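You operate a simulated robot arm through the tools that you are given. There is no shell and no other tool. Be economical: measure what you need, move in short steps, check, and stop when the job is done.

You are at the controls of a simulated two-armed robot. One attempt, no reset.

JOB
Press the fast cool button two times.

Only the result counts: the job must be done as asked and must still hold three seconds after the hand-in. Knocking over, shifting, dropping, spilling or breaking anything else fails it.

ROBOT AND FRAMES
Two 7-joint arms with two-finger parallel grippers on one trunk, on a base that drives. Base frame: it is fixed to the floor where the robot stands at the start and does not move with it; the origin is under the middle of the robot, x ahead of it, y to its left, z up. Units: m, degrees, N and s.
The left shoulder is at the start at [0.06, 0.143, 0.875], the right one opposite. Each reaches about 0.887 m from its shoulder. Places, roughly: fast cool button [0.8, -0.2, 1.2]. Payload 1.57 kg a hand.
The tool frame of a hand sits at the grasp point between the pads (the TCP): z along the fingers, y along the line on which they close. The tips reach 0.03 m beyond it. The gripper opens to 0.11 m. The fingers are 0.024 m wide and 0.012 m thick; the gripper's body (0.048 by 0.112 m) begins 0.078 m behind the TCP.
Orientation is that of the tool frame in the base frame, as a unit quaternion [w, x, y, z]. With the fingers straight down and closing along the base's y, the tool's x points along the base's -x, its y along +y and its z along -z.

CONTROLS
- The arms move only by the tool jog_arm. It takes "left_targets", "right_targets" or both (then of equal length, played together; a hand with none holds still); each is a list of rows, each an object (a shift or turn left out is 0, a gripper value left out holds the last) with "turn": the turn, a rotation vector about the base's x, y, z in degrees, a list of three; "offset": the shift along the base's x, y, z in m, a list of three; "jaw": the opening, from 0 (shut) to 1 (fully open). In form: [{"turn": [wx, wy, wz], "offset": [x, y, z], "jaw": jaw}, ...]. A call has 1 to 12 rows; each row is the pose to reach, as a shift and turn from the pose commanded when the call began. Rows are played at 5 a second. More than 0.05 m and 8.6 degrees between two rows, or a gripper value outside its range, and nothing of the call is played. Where a pose cannot be reached the arm comes as near as it can. A force on the tool above 40 N (or 10 N above the force at the start of the call, whichever is more), or a blocked arm, ends the call early, and 0.2 s more pass. Each finger travels about 0.045 m/s and halts on what it meets, pressing with about 31 N; the grip force reading is that of the motor and also rises with nothing between the fingers. The clock runs only during rows and for 0.2 s after the last one: add rows that repeat a pose to give the fingers time. The reply holds the time, the measured pose of the TCP, the force on the tool along the base axes, the opening and the grip force, in the units named above and with some noise, and new pictures: "views" is both (left out), scene, wrist or none (wrist: the cameras of the hands that moved).
- Cameras (640 x 400 px; columns grow to the right, rows downward): "scene" is now at [0.0514, -0.0367, 1.5085]; the picture's right is [-0.41, -0.91, 0.00], its down [-0.50, 0.23, -0.84] and it looks along [0.76, -0.35, -0.55] (base axes); focal length 277 px, centre (320, 200). "left" rides on the left gripper at [-0.036, 0, -0.08] in its tool frame; the picture's right is [0.00, -1.00, 0.00], its down [0.97, 0.00, -0.24] and it looks along [0.24, 0.00, 0.97] (tool axes); focal length 218 px, centre (320, 200). "right" rides on the right gripper at [-0.036, 0, -0.08] in its tool frame; the picture's right is [0.00, -1.00, 0.00], its down [0.97, 0.00, -0.24] and it looks along [0.24, 0.00, 0.97] (tool axes); focal length 218 px, centre (320, 200). There is no depth. A picture from a camera that has moved, and an enlarged one, comes with that camera's place and axes in the base frame and with its lens.
- raise_lower(by): slides the trunk up (or, below 0, down) by that many m; the arms and the scene camera ride with it, the base frame stays. It gives what a move gives, with no picture.
- steer(legs): drives the robot by 1 to 6 legs, each [ahead, left, turn to the left] in m, m and degrees, along the robot's own axes; the way and the turn of a leg run together, so that a leg with both is an arc; at most 1.5 m and 180 degrees a leg. The arms and the cameras ride along, it lands a little off, and it stops where it bumps. It gives what a move gives, and a new picture of the scene camera.
- pan_tilt(pan, tilt): turns the head with the scene camera to pan (to the left, within 86 degrees either way) and tilt (down, from -29 to 69), counted from straight ahead of the robot. It gives what a move gives, and a new picture of the scene camera.
- zoom(camera, box): a new picture of the part [left, top, right, bottom] of that camera's present view, enlarged. It takes no simulated time.
- close_job(): hands the job in; it is judged then, once.

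Work in short steps. Places have to be worked out from the pictures, the camera data and where the tool is seen: move nearer, look again, correct. Check each grasp and each placing, and mend what went wrong. You have 120 turns and 170 pictures in all, those below and enlarged ones among them. Open the grippers and draw the arms clear of the work before you hand the job in, unless the task says otherwise; then end with one line.

The tools are called after "Call:" by a JSON object that holds its "api" and its "payload". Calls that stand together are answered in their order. jog_arm: Moves the arms, as the interface text tells. Its arguments: {"type":"object","properties":{"left_targets":{"type":"array"},"right_targets":{"type":"array"},"views":{"type":"string","enum":["both","scene","wrist","none"]}},"required":[]} The other tools are called the same way: raise_lower (by) slides the trunk up or down; steer (legs) drives the base; pan_tilt (pan, tilt) turns the head that bears the scene camera; zoom (camera, box) takes an enlarged picture of a part of a camera's view; close_job () hands the job in.

At the start:

```text
time_s: 0.0
left_tcp_pos: [0.5809, 0.1045, 0.9998]
left_orientation: [0.0, 0.0, 1.0, 0.0]
left_contact_force: [0.1, -0.3, 0.7]
left_grip_width: 0.1099
left_grip_force: 0.0
right_tcp_pos: [0.4141, -0.3809, 1.0004]
right_orientation: [0.0, 0.001, 1.0, -0.001]
right_contact_force: [-1.1, 0.4, -0.3]
right_grip_width: 0.1101
right_grip_force: 0.1
trunk travel left (down, up): [-0.474, 0.116]
robot x, y, heading: [-0.0007, 0.0002, 0.1]
head pan, tilt: [-24.4, 33.1]
```

scene: 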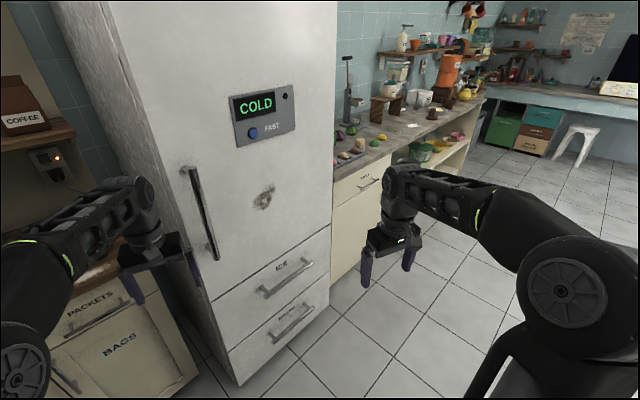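
right: 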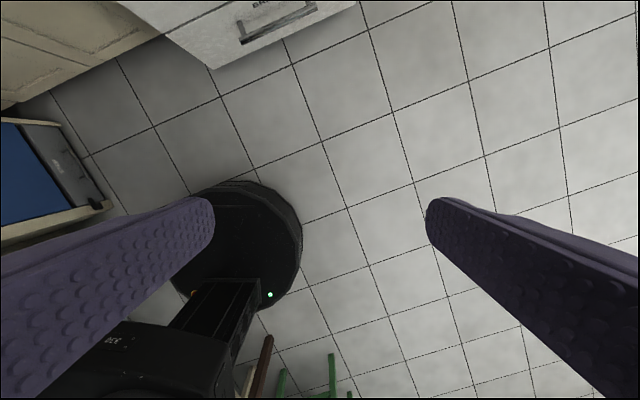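
left: 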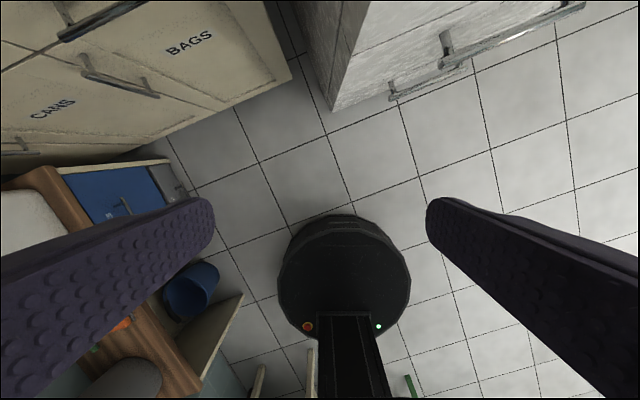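

I'll enlarge the control panel first to find the button.

Call:
{"api": "zoom", "payload": {"camera": "scene", "box": [200, 70, 328, 150]}}

Call:
{"api": "zoom", "payload": {"camera": "scene", "box": [60, 0, 380, 200]}}

```text
5.00 times, centred on (264, 110) of scene
camera zoom: at [0.0514, -0.0367, 1.5085], right [-0.41, -0.91, 0.0], down [-0.5, 0.23, -0.84], along [0.76, -0.35, -0.55], focal length 1385 px, centre (600, 650)
```

zoom: 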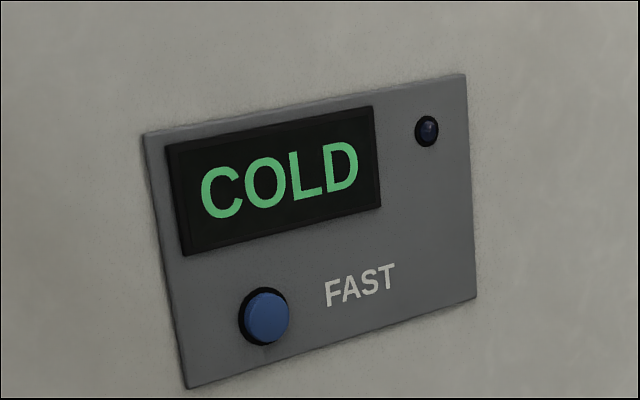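

```text
2.00 times, centred on (220, 100) of scene
camera zoom: at [0.0514, -0.0367, 1.5085], right [-0.41, -0.91, 0.0], down [-0.5, 0.23, -0.84], along [0.76, -0.35, -0.55], focal length 554 px, centre (520, 400)
```

zoom: 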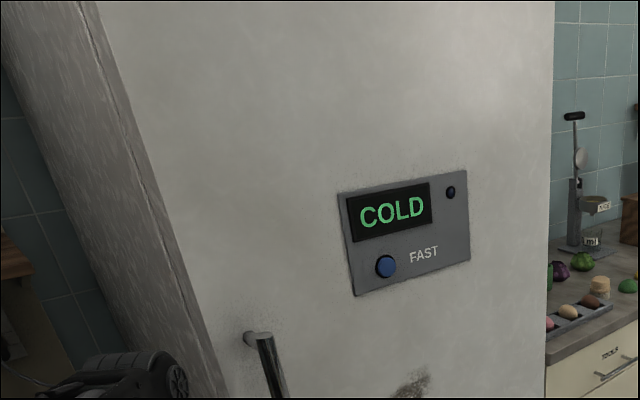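

The panel's edges show the fridge face turned about 21.5°, so the press direction is about [0.93, 0.37, 0]. I'll draw the left arm back from the fridge and then raise the trunk, which also gives a second view for range.

Call:
{"api": "jog_arm", "payload": {"left_targets": [{"offset": [-0.03, 0, 0]}, {"offset": [-0.06, 0, 0]}, {"offset": [-0.09, 0, 0]}, {"offset": [-0.12, 0, 0]}], "right_targets": [{"jaw": 0}, {"jaw": 0}, {"jaw": 0}, {"jaw": 0}], "views": "none"}}

Call:
{"api": "raise_lower", "payload": {"by": 0.11}}

Call:
{"api": "zoom", "payload": {"camera": "scene", "box": [200, 100, 328, 180]}}

```text
time_s: 1.0
left_tcp_pos: [0.4599, 0.104, 0.9987]
left_orientation: [0.001, 0.0, 1.0, 0.001]
left_contact_force: [0.5, 0.4, -0.1]
left_grip_width: 0.1101
left_grip_force: 0.1
right_tcp_pos: [0.4133, -0.3793, 0.9994]
right_orientation: [0.0, 0.0, 1.0, 0.0]
right_contact_force: [0.3, 1.1, -0.2]
right_grip_width: 0.0218
right_grip_force: 0.0
trunk travel left (down, up): [-0.474, 0.116]
robot x, y, heading: [-0.0025, -0.0017, 0.2]
head pan, tilt: [-24.4, 33.1]
```

```text
time_s: 2.4
left_tcp_pos: [0.4608, 0.1052, 1.1086]
left_orientation: [-0.001, 0.0, 1.0, 0.0]
left_contact_force: [0.1, -1.0, -0.1]
left_grip_width: 0.11
left_grip_force: 0.1
right_tcp_pos: [0.4144, -0.3797, 1.1094]
right_orientation: [-0.001, 0.0, 1.0, 0.001]
right_contact_force: [-0.5, 0.5, 0.4]
right_grip_width: 0.0
right_grip_force: 21.2
trunk travel left (down, up): [-0.584, 0.006]
robot x, y, heading: [0.0049, 0.0021, -0.1]
head pan, tilt: [-24.4, 33.1]
```

```text
5.00 times, centred on (264, 140) of scene
camera zoom: at [0.0515, -0.0367, 1.6184], right [-0.41, -0.91, 0.0], down [-0.5, 0.23, -0.84], along [0.76, -0.35, -0.55], focal length 1385 px, centre (600, 500)
```

zoom: 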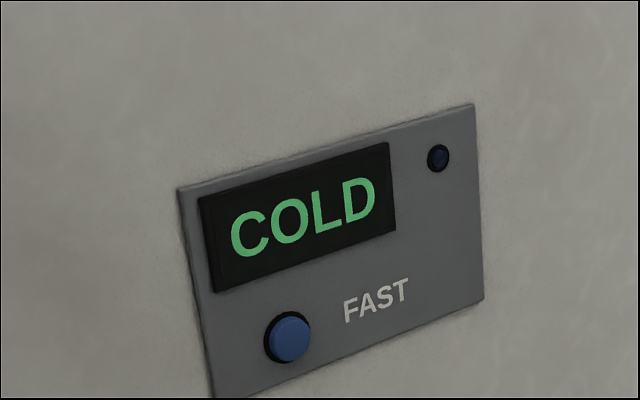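

Parallax puts the button at about (0.828, -0.178, 1.236). I'll turn the right hand to point forward with the fingers shut, and move it to a standoff.

Call:
{"api": "jog_arm", "payload": {"right_targets": [{"turn": [0, -8.2, 0], "offset": [0.02, 0.01, 0.012], "jaw": 0}, {"turn": [0, -16.4, 0], "offset": [0.04, 0.02, 0.023]}, {"turn": [0, -24.6, 0], "offset": [0.06, 0.03, 0.035]}, {"turn": [0, -32.8, 0], "offset": [0.08, 0.04, 0.046]}, {"turn": [0, -41, 0], "offset": [0.1, 0.05, 0.058]}, {"turn": [0, -49.2, 0], "offset": [0.12, 0.06, 0.07]}, {"turn": [0, -57.4, 0], "offset": [0.14, 0.07, 0.082]}, {"turn": [0, -65.6, 0], "offset": [0.155, 0.08, 0.094]}, {"turn": [0, -73.8, 0], "offset": [0.17, 0.09, 0.106]}, {"turn": [0, -82, 0], "offset": [0.185, 0.1, 0.118]}, {"turn": [0, -90, 0], "offset": [0.2, 0.1, 0.127]}, {"turn": [0, -90, 0], "offset": [0.2, 0.1, 0.127]}]}}

```text
time_s: 5.0
left_tcp_pos: [0.4603, 0.1052, 1.109]
left_orientation: [0.001, 0.001, 1.0, 0.0]
left_contact_force: [0.2, -0.8, 0.6]
left_grip_width: 0.1101
left_grip_force: 0.0
right_tcp_pos: [0.6124, -0.2797, 1.2365]
right_orientation: [0.708, 0.001, 0.706, -0.001]
right_contact_force: [0.6, -0.9, 0.3]
right_grip_width: 0.0001
right_grip_force: 21.4
trunk travel left (down, up): [-0.584, 0.006]
robot x, y, heading: [-0.0004, 0.0008, -0.2]
head pan, tilt: [-24.4, 33.1]
camera scene: at [0.0507, -0.0363, 1.6185], right [-0.41, -0.91, 0.0], down [-0.5, 0.23, -0.84], along [0.76, -0.35, -0.55], focal length 277 px, centre (320, 200)
camera right: at [0.5327, -0.2808, 1.2737], right [0.0, -1.0, 0.0], down [-0.24, 0.0, -0.97], along [0.97, 0.0, -0.24], focal length 218 px, centre (320, 200)
```

scene: 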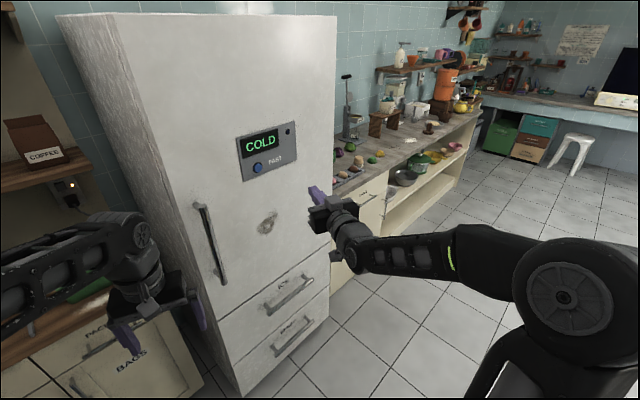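
right: 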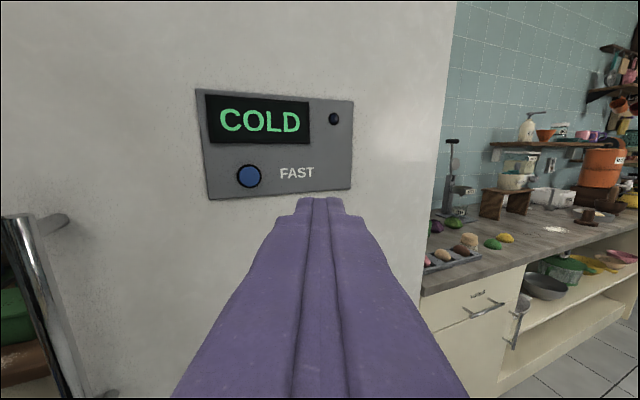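

The wrist view agrees (about -0.182, 1.235). I'll yaw to align with the fridge normal and go to a standoff about 7 cm in front.

Call:
{"api": "jog_arm", "payload": {"right_targets": [{"turn": [0, 0, 7.2], "offset": [0.03, 0.015, 0]}, {"turn": [0, 0, 14.4], "offset": [0.06, 0.03, 0]}, {"turn": [0, 0, 21.5], "offset": [0.09, 0.045, 0]}, {"turn": [0, 0, 21.5], "offset": [0.12, 0.063, -0.001]}, {"turn": [0, 0, 21.5], "offset": [0.12, 0.063, -0.001]}]}}

```text
time_s: 6.2
left_tcp_pos: [0.462, 0.1047, 1.1092]
left_orientation: [0.0, 0.0, 1.0, 0.001]
left_contact_force: [0.2, -0.1, 0.6]
left_grip_width: 0.1099
left_grip_force: 0.1
right_tcp_pos: [0.734, -0.2153, 1.2351]
right_orientation: [0.695, -0.131, 0.695, 0.131]
right_contact_force: [-0.9, -0.2, 0.0]
right_grip_width: 0.0
right_grip_force: 21.9
trunk travel left (down, up): [-0.584, 0.006]
robot x, y, heading: [-0.0016, -0.0007, 0.3]
head pan, tilt: [-24.4, 33.1]
camera scene: at [0.0508, -0.0372, 1.6185], right [-0.41, -0.91, 0.0], down [-0.5, 0.23, -0.84], along [0.76, -0.35, -0.55], focal length 277 px, centre (320, 200)
camera right: at [0.6592, -0.2467, 1.2719], right [0.37, -0.93, 0.0], down [-0.22, -0.09, -0.97], along [0.9, 0.36, -0.24], focal length 218 px, centre (320, 200)
```

scene: 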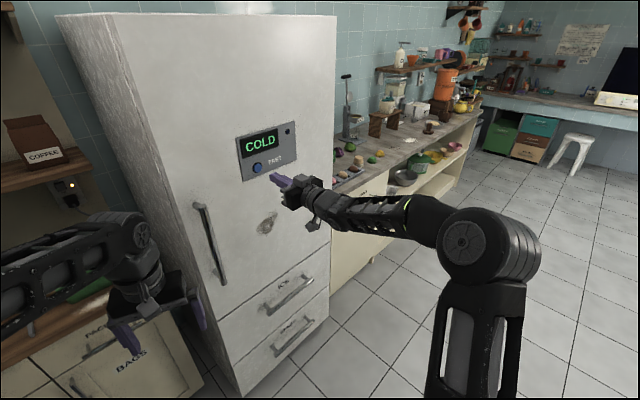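
right: 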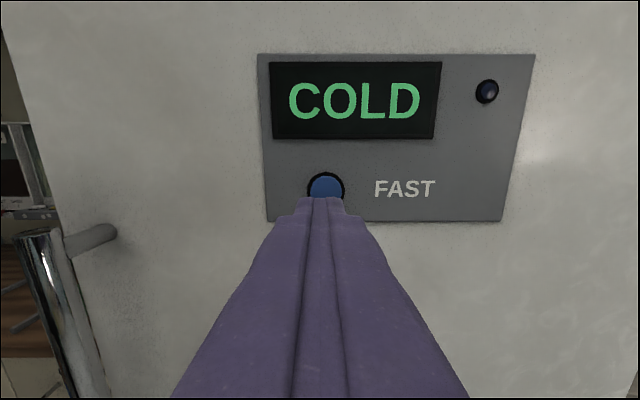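

The yaw is aligned, and the button is about 4 mm to the right of the fingertip line. I'll correct that and close most of the gap.

Call:
{"api": "jog_arm", "payload": {"right_targets": [{"offset": [0.0015, -0.0037, 0.001]}, {"offset": [0.02, 0.0036, 0.001]}, {"offset": [0.038, 0.0107, 0.001]}, {"offset": [0.0527, 0.0164, 0.001]}, {"offset": [0.0527, 0.0164, 0.001]}], "views": "wrist"}}

Call:
{"api": "zoom", "payload": {"camera": "scene", "box": [216, 110, 344, 190]}}

```text
time_s: 7.4
left_tcp_pos: [0.4622, 0.1042, 1.1091]
left_orientation: [0.0, 0.0, 1.0, 0.0]
left_contact_force: [-0.9, 0.4, 0.0]
left_grip_width: 0.1103
left_grip_force: 0.0
right_tcp_pos: [0.7858, -0.1992, 1.2366]
right_orientation: [0.695, -0.131, 0.694, 0.132]
right_contact_force: [0.0, -1.2, 0.0]
right_grip_width: 0.0
right_grip_force: 21.4
trunk travel left (down, up): [-0.584, 0.006]
robot x, y, heading: [0.0004, 0.0016, -0.2]
head pan, tilt: [-24.4, 33.1]
camera right: at [0.7116, -0.2294, 1.2738], right [0.37, -0.93, 0.0], down [-0.22, -0.09, -0.97], along [0.9, 0.36, -0.24], focal length 218 px, centre (320, 200)
```

right: 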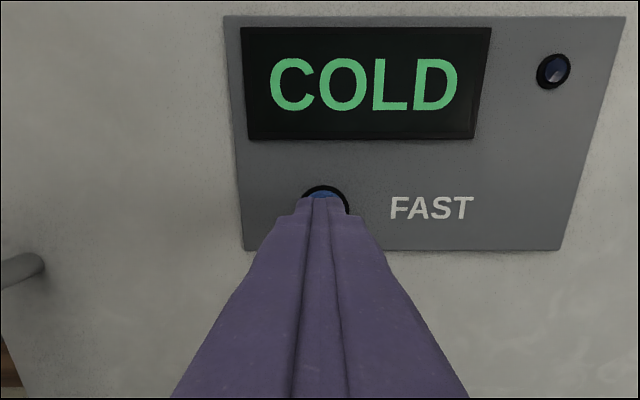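

```text
5.00 times, centred on (280, 150) of scene
camera zoom: at [0.051, -0.0368, 1.6185], right [-0.41, -0.91, 0.0], down [-0.5, 0.23, -0.84], along [0.76, -0.35, -0.55], focal length 1385 px, centre (520, 450)
```

zoom: 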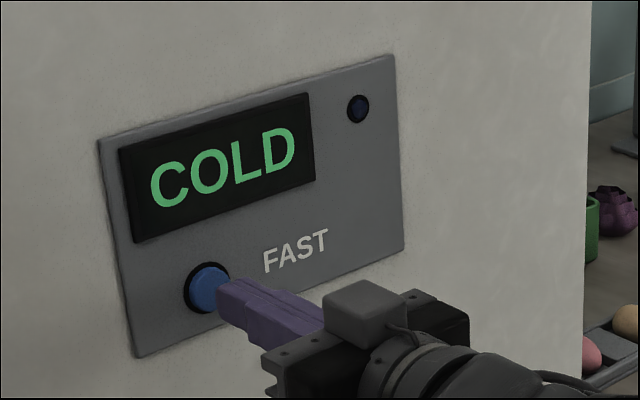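

The tip is just short of the button and about 3 mm left of its centre. I'll correct that and creep in 4 mm steps while watching the force.

Call:
{"api": "jog_arm", "payload": {"right_targets": [{"offset": [0.001, -0.003, 0]}, {"offset": [0.0047, -0.0015, 0]}, {"offset": [0.0084, -0.0001, 0]}, {"offset": [0.0122, 0.0014, 0]}, {"offset": [0.0122, 0.0014, 0]}], "views": "wrist"}}

Call:
{"api": "zoom", "payload": {"camera": "scene", "box": [216, 110, 344, 190]}}

```text
time_s: 8.6
left_tcp_pos: [0.4607, 0.1046, 1.1091]
left_orientation: [0.0, 0.0, 1.0, 0.0]
left_contact_force: [0.0, 0.5, -0.3]
left_grip_width: 0.1101
left_grip_force: 0.0
right_tcp_pos: [0.7978, -0.1983, 1.237]
right_orientation: [0.695, -0.132, 0.695, 0.132]
right_contact_force: [0.0, -0.1, 0.3]
right_grip_width: 0.0001
right_grip_force: 21.6
trunk travel left (down, up): [-0.584, 0.006]
robot x, y, heading: [-0.001, -0.0014, -0.0]
head pan, tilt: [-24.4, 33.1]
camera right: at [0.7238, -0.2289, 1.2729], right [0.37, -0.93, 0.0], down [-0.22, -0.09, -0.97], along [0.9, 0.36, -0.24], focal length 218 px, centre (320, 200)
```

right: 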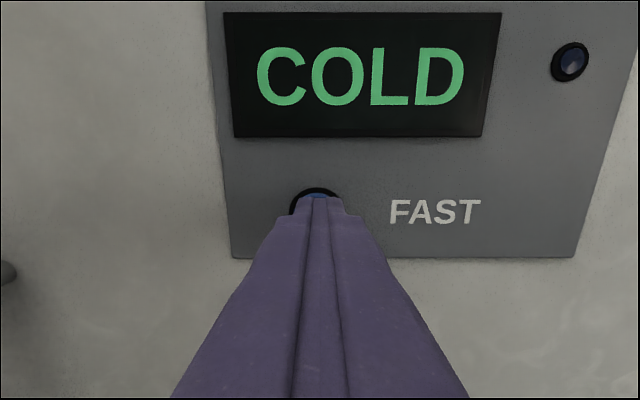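

```text
5.00 times, centred on (280, 150) of scene
camera zoom: at [0.0513, -0.0367, 1.6185], right [-0.41, -0.91, 0.0], down [-0.5, 0.23, -0.84], along [0.76, -0.35, -0.55], focal length 1385 px, centre (520, 450)
```

zoom: 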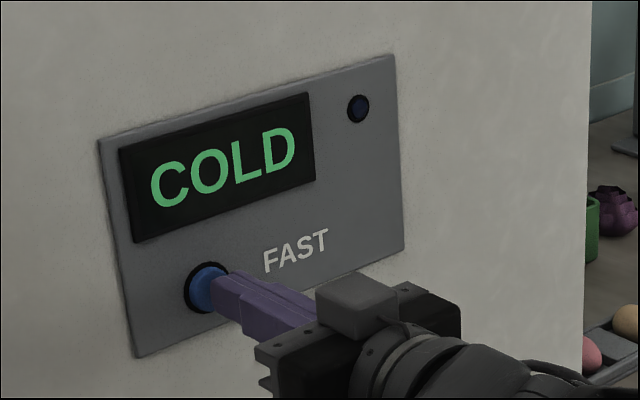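

Still no contact. I'll shift 1.5 mm left and advance another 8 mm in 2 mm steps.

Call:
{"api": "jog_arm", "payload": {"right_targets": [{"offset": [0.0014, 0.0021, 0]}, {"offset": [0.0032, 0.0029, 0]}, {"offset": [0.0051, 0.0036, 0]}, {"offset": [0.0069, 0.0043, 0]}, {"offset": [0.0069, 0.0043, 0]}], "views": "wrist"}}

Call:
{"api": "zoom", "payload": {"camera": "scene", "box": [216, 110, 344, 190]}}

```text
time_s: 9.8
left_tcp_pos: [0.4619, 0.105, 1.1093]
left_orientation: [0.0, 0.0, 1.0, 0.0]
left_contact_force: [-0.5, -0.3, 0.1]
left_grip_width: 0.11
left_grip_force: 0.1
right_tcp_pos: [0.8059, -0.1942, 1.2363]
right_orientation: [0.695, -0.132, 0.695, 0.132]
right_contact_force: [-0.2, -0.3, -1.1]
right_grip_width: 0.0002
right_grip_force: 21.2
trunk travel left (down, up): [-0.584, 0.006]
robot x, y, heading: [0.0012, 0.0007, 0.1]
head pan, tilt: [-24.4, 33.1]
camera right: at [0.7318, -0.2248, 1.2731], right [0.37, -0.93, 0.0], down [-0.22, -0.09, -0.97], along [0.9, 0.36, -0.24], focal length 218 px, centre (320, 200)
```

right: 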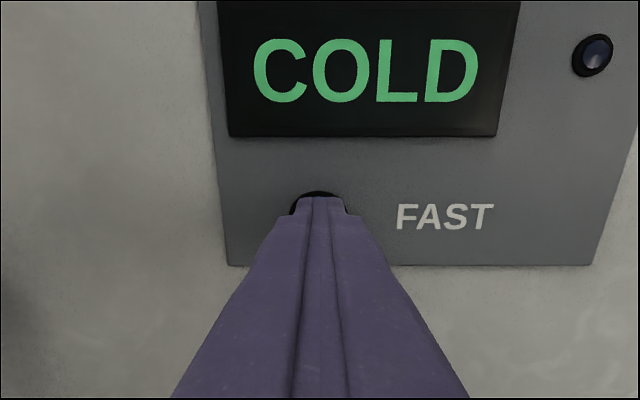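

```text
5.00 times, centred on (280, 150) of scene
camera zoom: at [0.0514, -0.0367, 1.6185], right [-0.41, -0.91, 0.0], down [-0.5, 0.23, -0.84], along [0.76, -0.35, -0.55], focal length 1385 px, centre (520, 450)
```

zoom: 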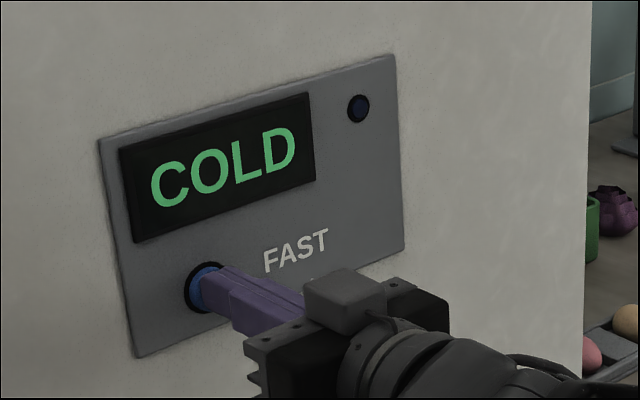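

It's nearly touching, with no force yet. I'll advance another 6 mm.

Call:
{"api": "jog_arm", "payload": {"right_targets": [{"offset": [0.0019, 0.0007, 0]}, {"offset": [0.0037, 0.0015, 0]}, {"offset": [0.0056, 0.0022, 0]}, {"offset": [0.0056, 0.0022, 0]}], "views": "wrist"}}

Call:
{"api": "zoom", "payload": {"camera": "scene", "box": [216, 110, 344, 190]}}

```text
time_s: 10.8
left_tcp_pos: [0.4611, 0.1036, 1.1095]
left_orientation: [-0.001, 0.0, 1.0, -0.001]
left_contact_force: [0.1, -0.9, 0.7]
left_grip_width: 0.1099
left_grip_force: 0.1
right_tcp_pos: [0.8098, -0.1937, 1.2365]
right_orientation: [0.695, -0.131, 0.695, 0.131]
right_contact_force: [-4.6, -0.9, -1.0]
right_grip_width: 0.0
right_grip_force: 21.5
trunk travel left (down, up): [-0.584, 0.006]
robot x, y, heading: [-0.0015, 0.0013, 0.1]
head pan, tilt: [-24.4, 33.1]
camera right: at [0.7364, -0.2231, 1.2731], right [0.37, -0.93, 0.0], down [-0.22, -0.09, -0.97], along [0.9, 0.36, -0.24], focal length 218 px, centre (320, 200)
```

right: 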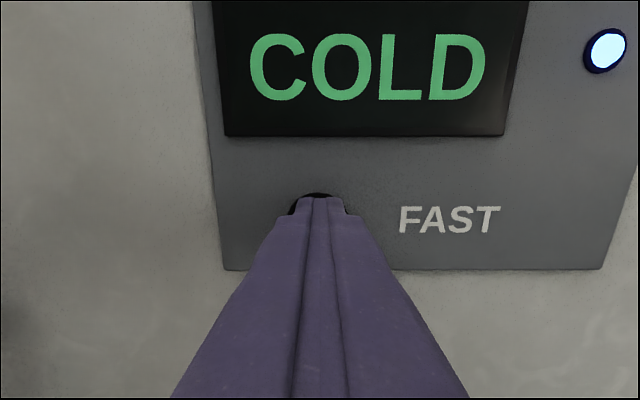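

```text
5.00 times, centred on (280, 150) of scene
camera zoom: at [0.0506, -0.0369, 1.6184], right [-0.41, -0.91, 0.0], down [-0.5, 0.23, -0.84], along [0.76, -0.35, -0.55], focal length 1385 px, centre (520, 450)
```

zoom: 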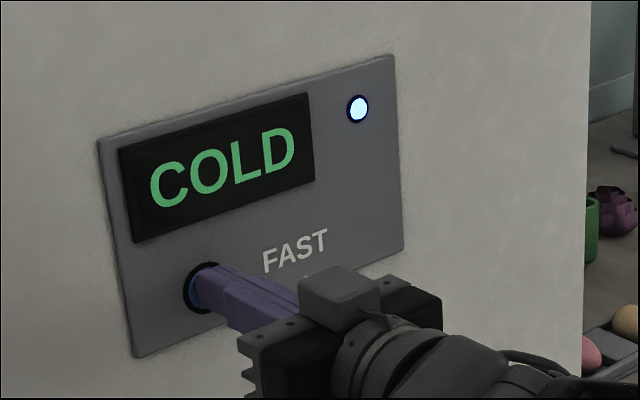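

The lamp lit at about 5 N, so the first press registered. I'll back off 3 cm and see whether the lamp stays on.

Call:
{"api": "jog_arm", "payload": {"right_targets": [{"offset": [-0.0093, -0.0037, 0]}, {"offset": [-0.0186, -0.0073, 0]}, {"offset": [-0.0279, -0.011, 0]}, {"offset": [-0.0279, -0.011, 0]}, {"offset": [-0.0279, -0.011, 0]}], "views": "wrist"}}

Call:
{"api": "zoom", "payload": {"camera": "scene", "box": [216, 110, 344, 190]}}

```text
time_s: 12.0
left_tcp_pos: [0.462, 0.1053, 1.1087]
left_orientation: [0.0, 0.0, 1.0, 0.0]
left_contact_force: [0.2, -0.1, -0.5]
left_grip_width: 0.1103
left_grip_force: 0.1
right_tcp_pos: [0.7843, -0.2049, 1.2371]
right_orientation: [0.695, -0.132, 0.695, 0.132]
right_contact_force: [0.1, -1.4, -0.1]
right_grip_width: 0.0
right_grip_force: 21.5
trunk travel left (down, up): [-0.584, 0.006]
robot x, y, heading: [-0.0021, -0.0022, -0.1]
head pan, tilt: [-24.4, 33.1]
camera right: at [0.7088, -0.2344, 1.2728], right [0.37, -0.93, 0.0], down [-0.22, -0.09, -0.97], along [0.9, 0.36, -0.24], focal length 218 px, centre (320, 200)
```

right: 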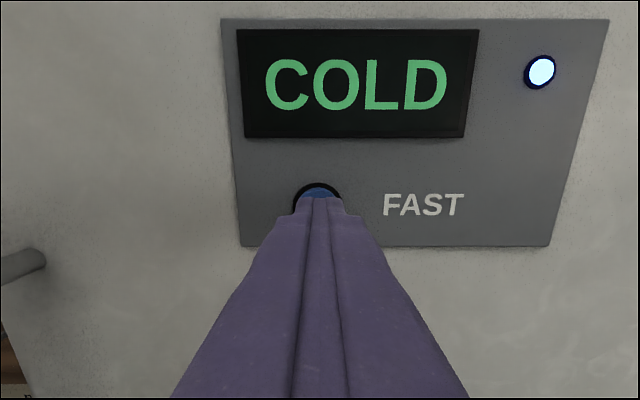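

```text
5.00 times, centred on (280, 150) of scene
camera zoom: at [0.0513, -0.0367, 1.6185], right [-0.41, -0.91, 0.0], down [-0.5, 0.23, -0.84], along [0.76, -0.35, -0.55], focal length 1385 px, centre (520, 450)
```

zoom: 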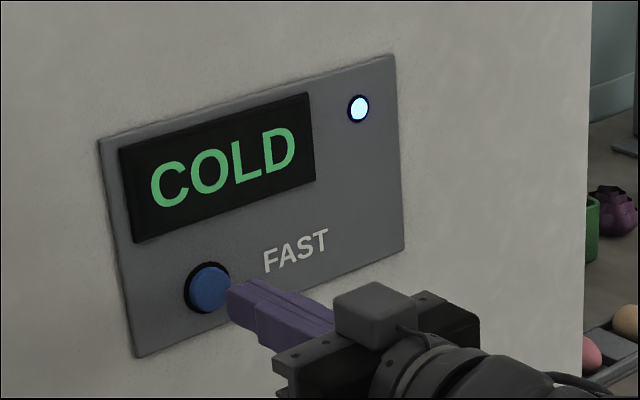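

The lamp latched on and the button sprang back out. Now the second press, back to the same depth.

Call:
{"api": "jog_arm", "payload": {"right_targets": [{"offset": [0.0093, 0.0037, 0]}, {"offset": [0.0186, 0.0073, 0]}, {"offset": [0.0223, 0.0088, 0]}, {"offset": [0.0242, 0.0095, 0]}, {"offset": [0.0261, 0.0103, 0]}, {"offset": [0.0279, 0.011, 0]}, {"offset": [0.0279, 0.011, 0]}], "views": "wrist"}}

Call:
{"api": "zoom", "payload": {"camera": "scene", "box": [216, 110, 344, 190]}}

```text
time_s: 13.6
left_tcp_pos: [0.4615, 0.1039, 1.1084]
left_orientation: [0.0, -0.001, 1.0, 0.0]
left_contact_force: [0.8, -1.1, -0.2]
left_grip_width: 0.1103
left_grip_force: 0.0
right_tcp_pos: [0.8114, -0.1925, 1.2374]
right_orientation: [0.695, -0.131, 0.695, 0.131]
right_contact_force: [-5.5, -1.5, 0.5]
right_grip_width: 0.0
right_grip_force: 21.4
trunk travel left (down, up): [-0.584, 0.006]
robot x, y, heading: [0.0011, -0.0002, 0.1]
head pan, tilt: [-24.4, 33.1]
camera right: at [0.7363, -0.2234, 1.2735], right [0.37, -0.93, 0.0], down [-0.22, -0.09, -0.97], along [0.9, 0.36, -0.24], focal length 218 px, centre (320, 200)
```

right: 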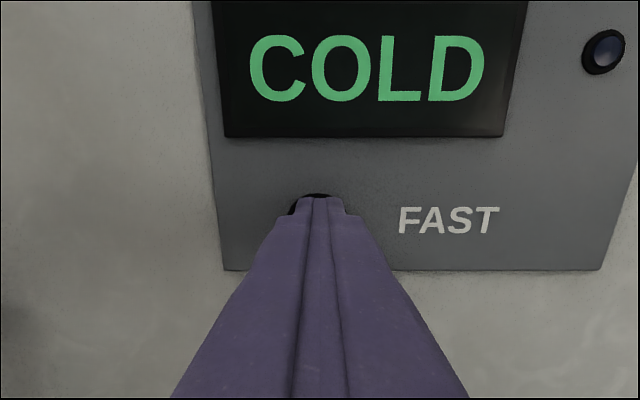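

```text
5.00 times, centred on (280, 150) of scene
camera zoom: at [0.0506, -0.037, 1.6185], right [-0.41, -0.91, 0.0], down [-0.5, 0.23, -0.84], along [0.76, -0.35, -0.55], focal length 1385 px, centre (520, 450)
```

zoom: 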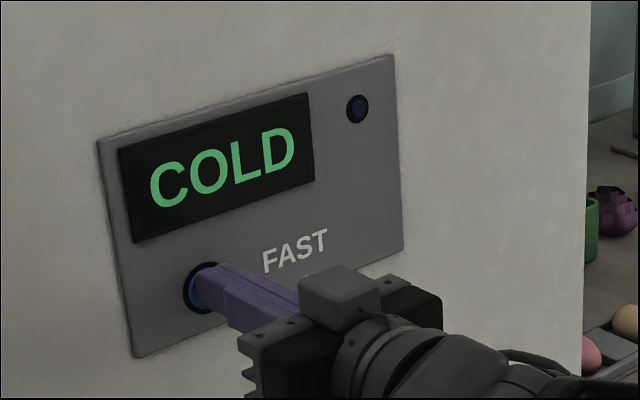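

The lamp toggled off, so the second press registered. I'll withdraw straight back about 20 cm, opening the gripper once clear.

Call:
{"api": "jog_arm", "payload": {"right_targets": [{"offset": [-0.0186, -0.0073, 0]}, {"offset": [-0.0465, -0.0183, 0]}, {"offset": [-0.0838, -0.0329, 0]}, {"offset": [-0.121, -0.0476, 0]}, {"offset": [-0.158, -0.062, 0]}, {"offset": [-0.186, -0.073, 0], "jaw": 1}, {"offset": [-0.186, -0.073, 0], "jaw": 1}, {"offset": [-0.186, -0.073, 0], "jaw": 1}, {"offset": [-0.186, -0.073, 0], "jaw": 1}, {"offset": [-0.186, -0.073, 0], "jaw": 1}, {"offset": [-0.186, -0.073, 0], "jaw": 1}, {"offset": [-0.186, -0.073, 0], "jaw": 1}]}}

```text
time_s: 16.2
left_tcp_pos: [0.4604, 0.1047, 1.1085]
left_orientation: [0.0, 0.0, 1.0, 0.0]
left_contact_force: [-0.3, -0.3, -0.6]
left_grip_width: 0.1104
left_grip_force: 0.0
right_tcp_pos: [0.6258, -0.2662, 1.2344]
right_orientation: [0.694, -0.132, 0.695, 0.132]
right_contact_force: [0.4, -0.6, -0.1]
right_grip_width: 0.1099
right_grip_force: 0.1
trunk travel left (down, up): [-0.584, 0.006]
robot x, y, heading: [-0.0022, 0.0028, 0.4]
head pan, tilt: [-24.4, 33.1]
camera scene: at [0.0513, -0.0367, 1.6185], right [-0.41, -0.91, 0.0], down [-0.5, 0.23, -0.84], along [0.76, -0.35, -0.55], focal length 277 px, centre (320, 200)
camera right: at [0.551, -0.2962, 1.2711], right [0.37, -0.93, 0.0], down [-0.22, -0.09, -0.97], along [0.9, 0.36, -0.24], focal length 218 px, centre (320, 200)
```

scene: 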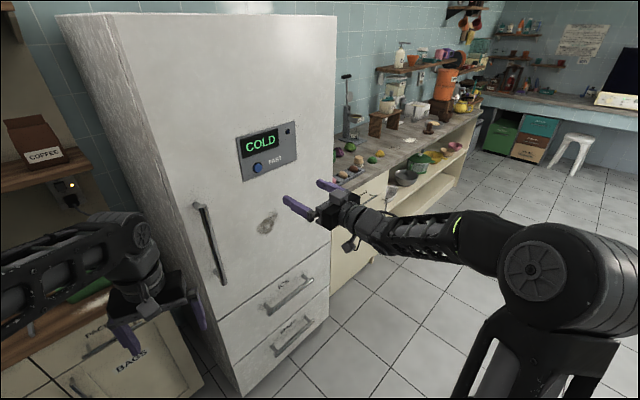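
right: 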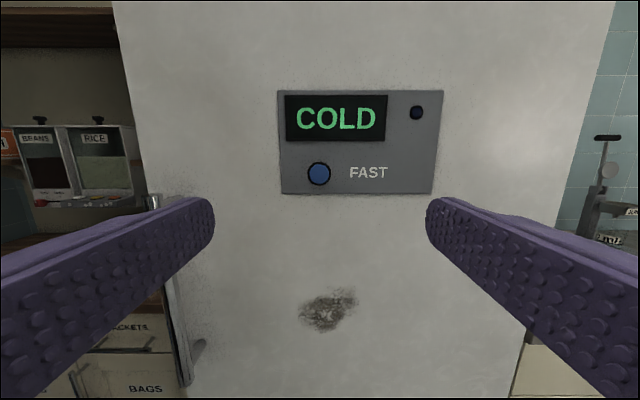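

The button is out, the lamp is off after two presses, and the hand is clear with the gripper open. I'm handing in.

Call:
{"api": "close_job", "payload": {}}

```text
The job is handed in.
```

I pressed the fast cool button two times: the lamp came on at the first press and went off at the second. Both arms are clear with the grippers open, and nothing else was touched.
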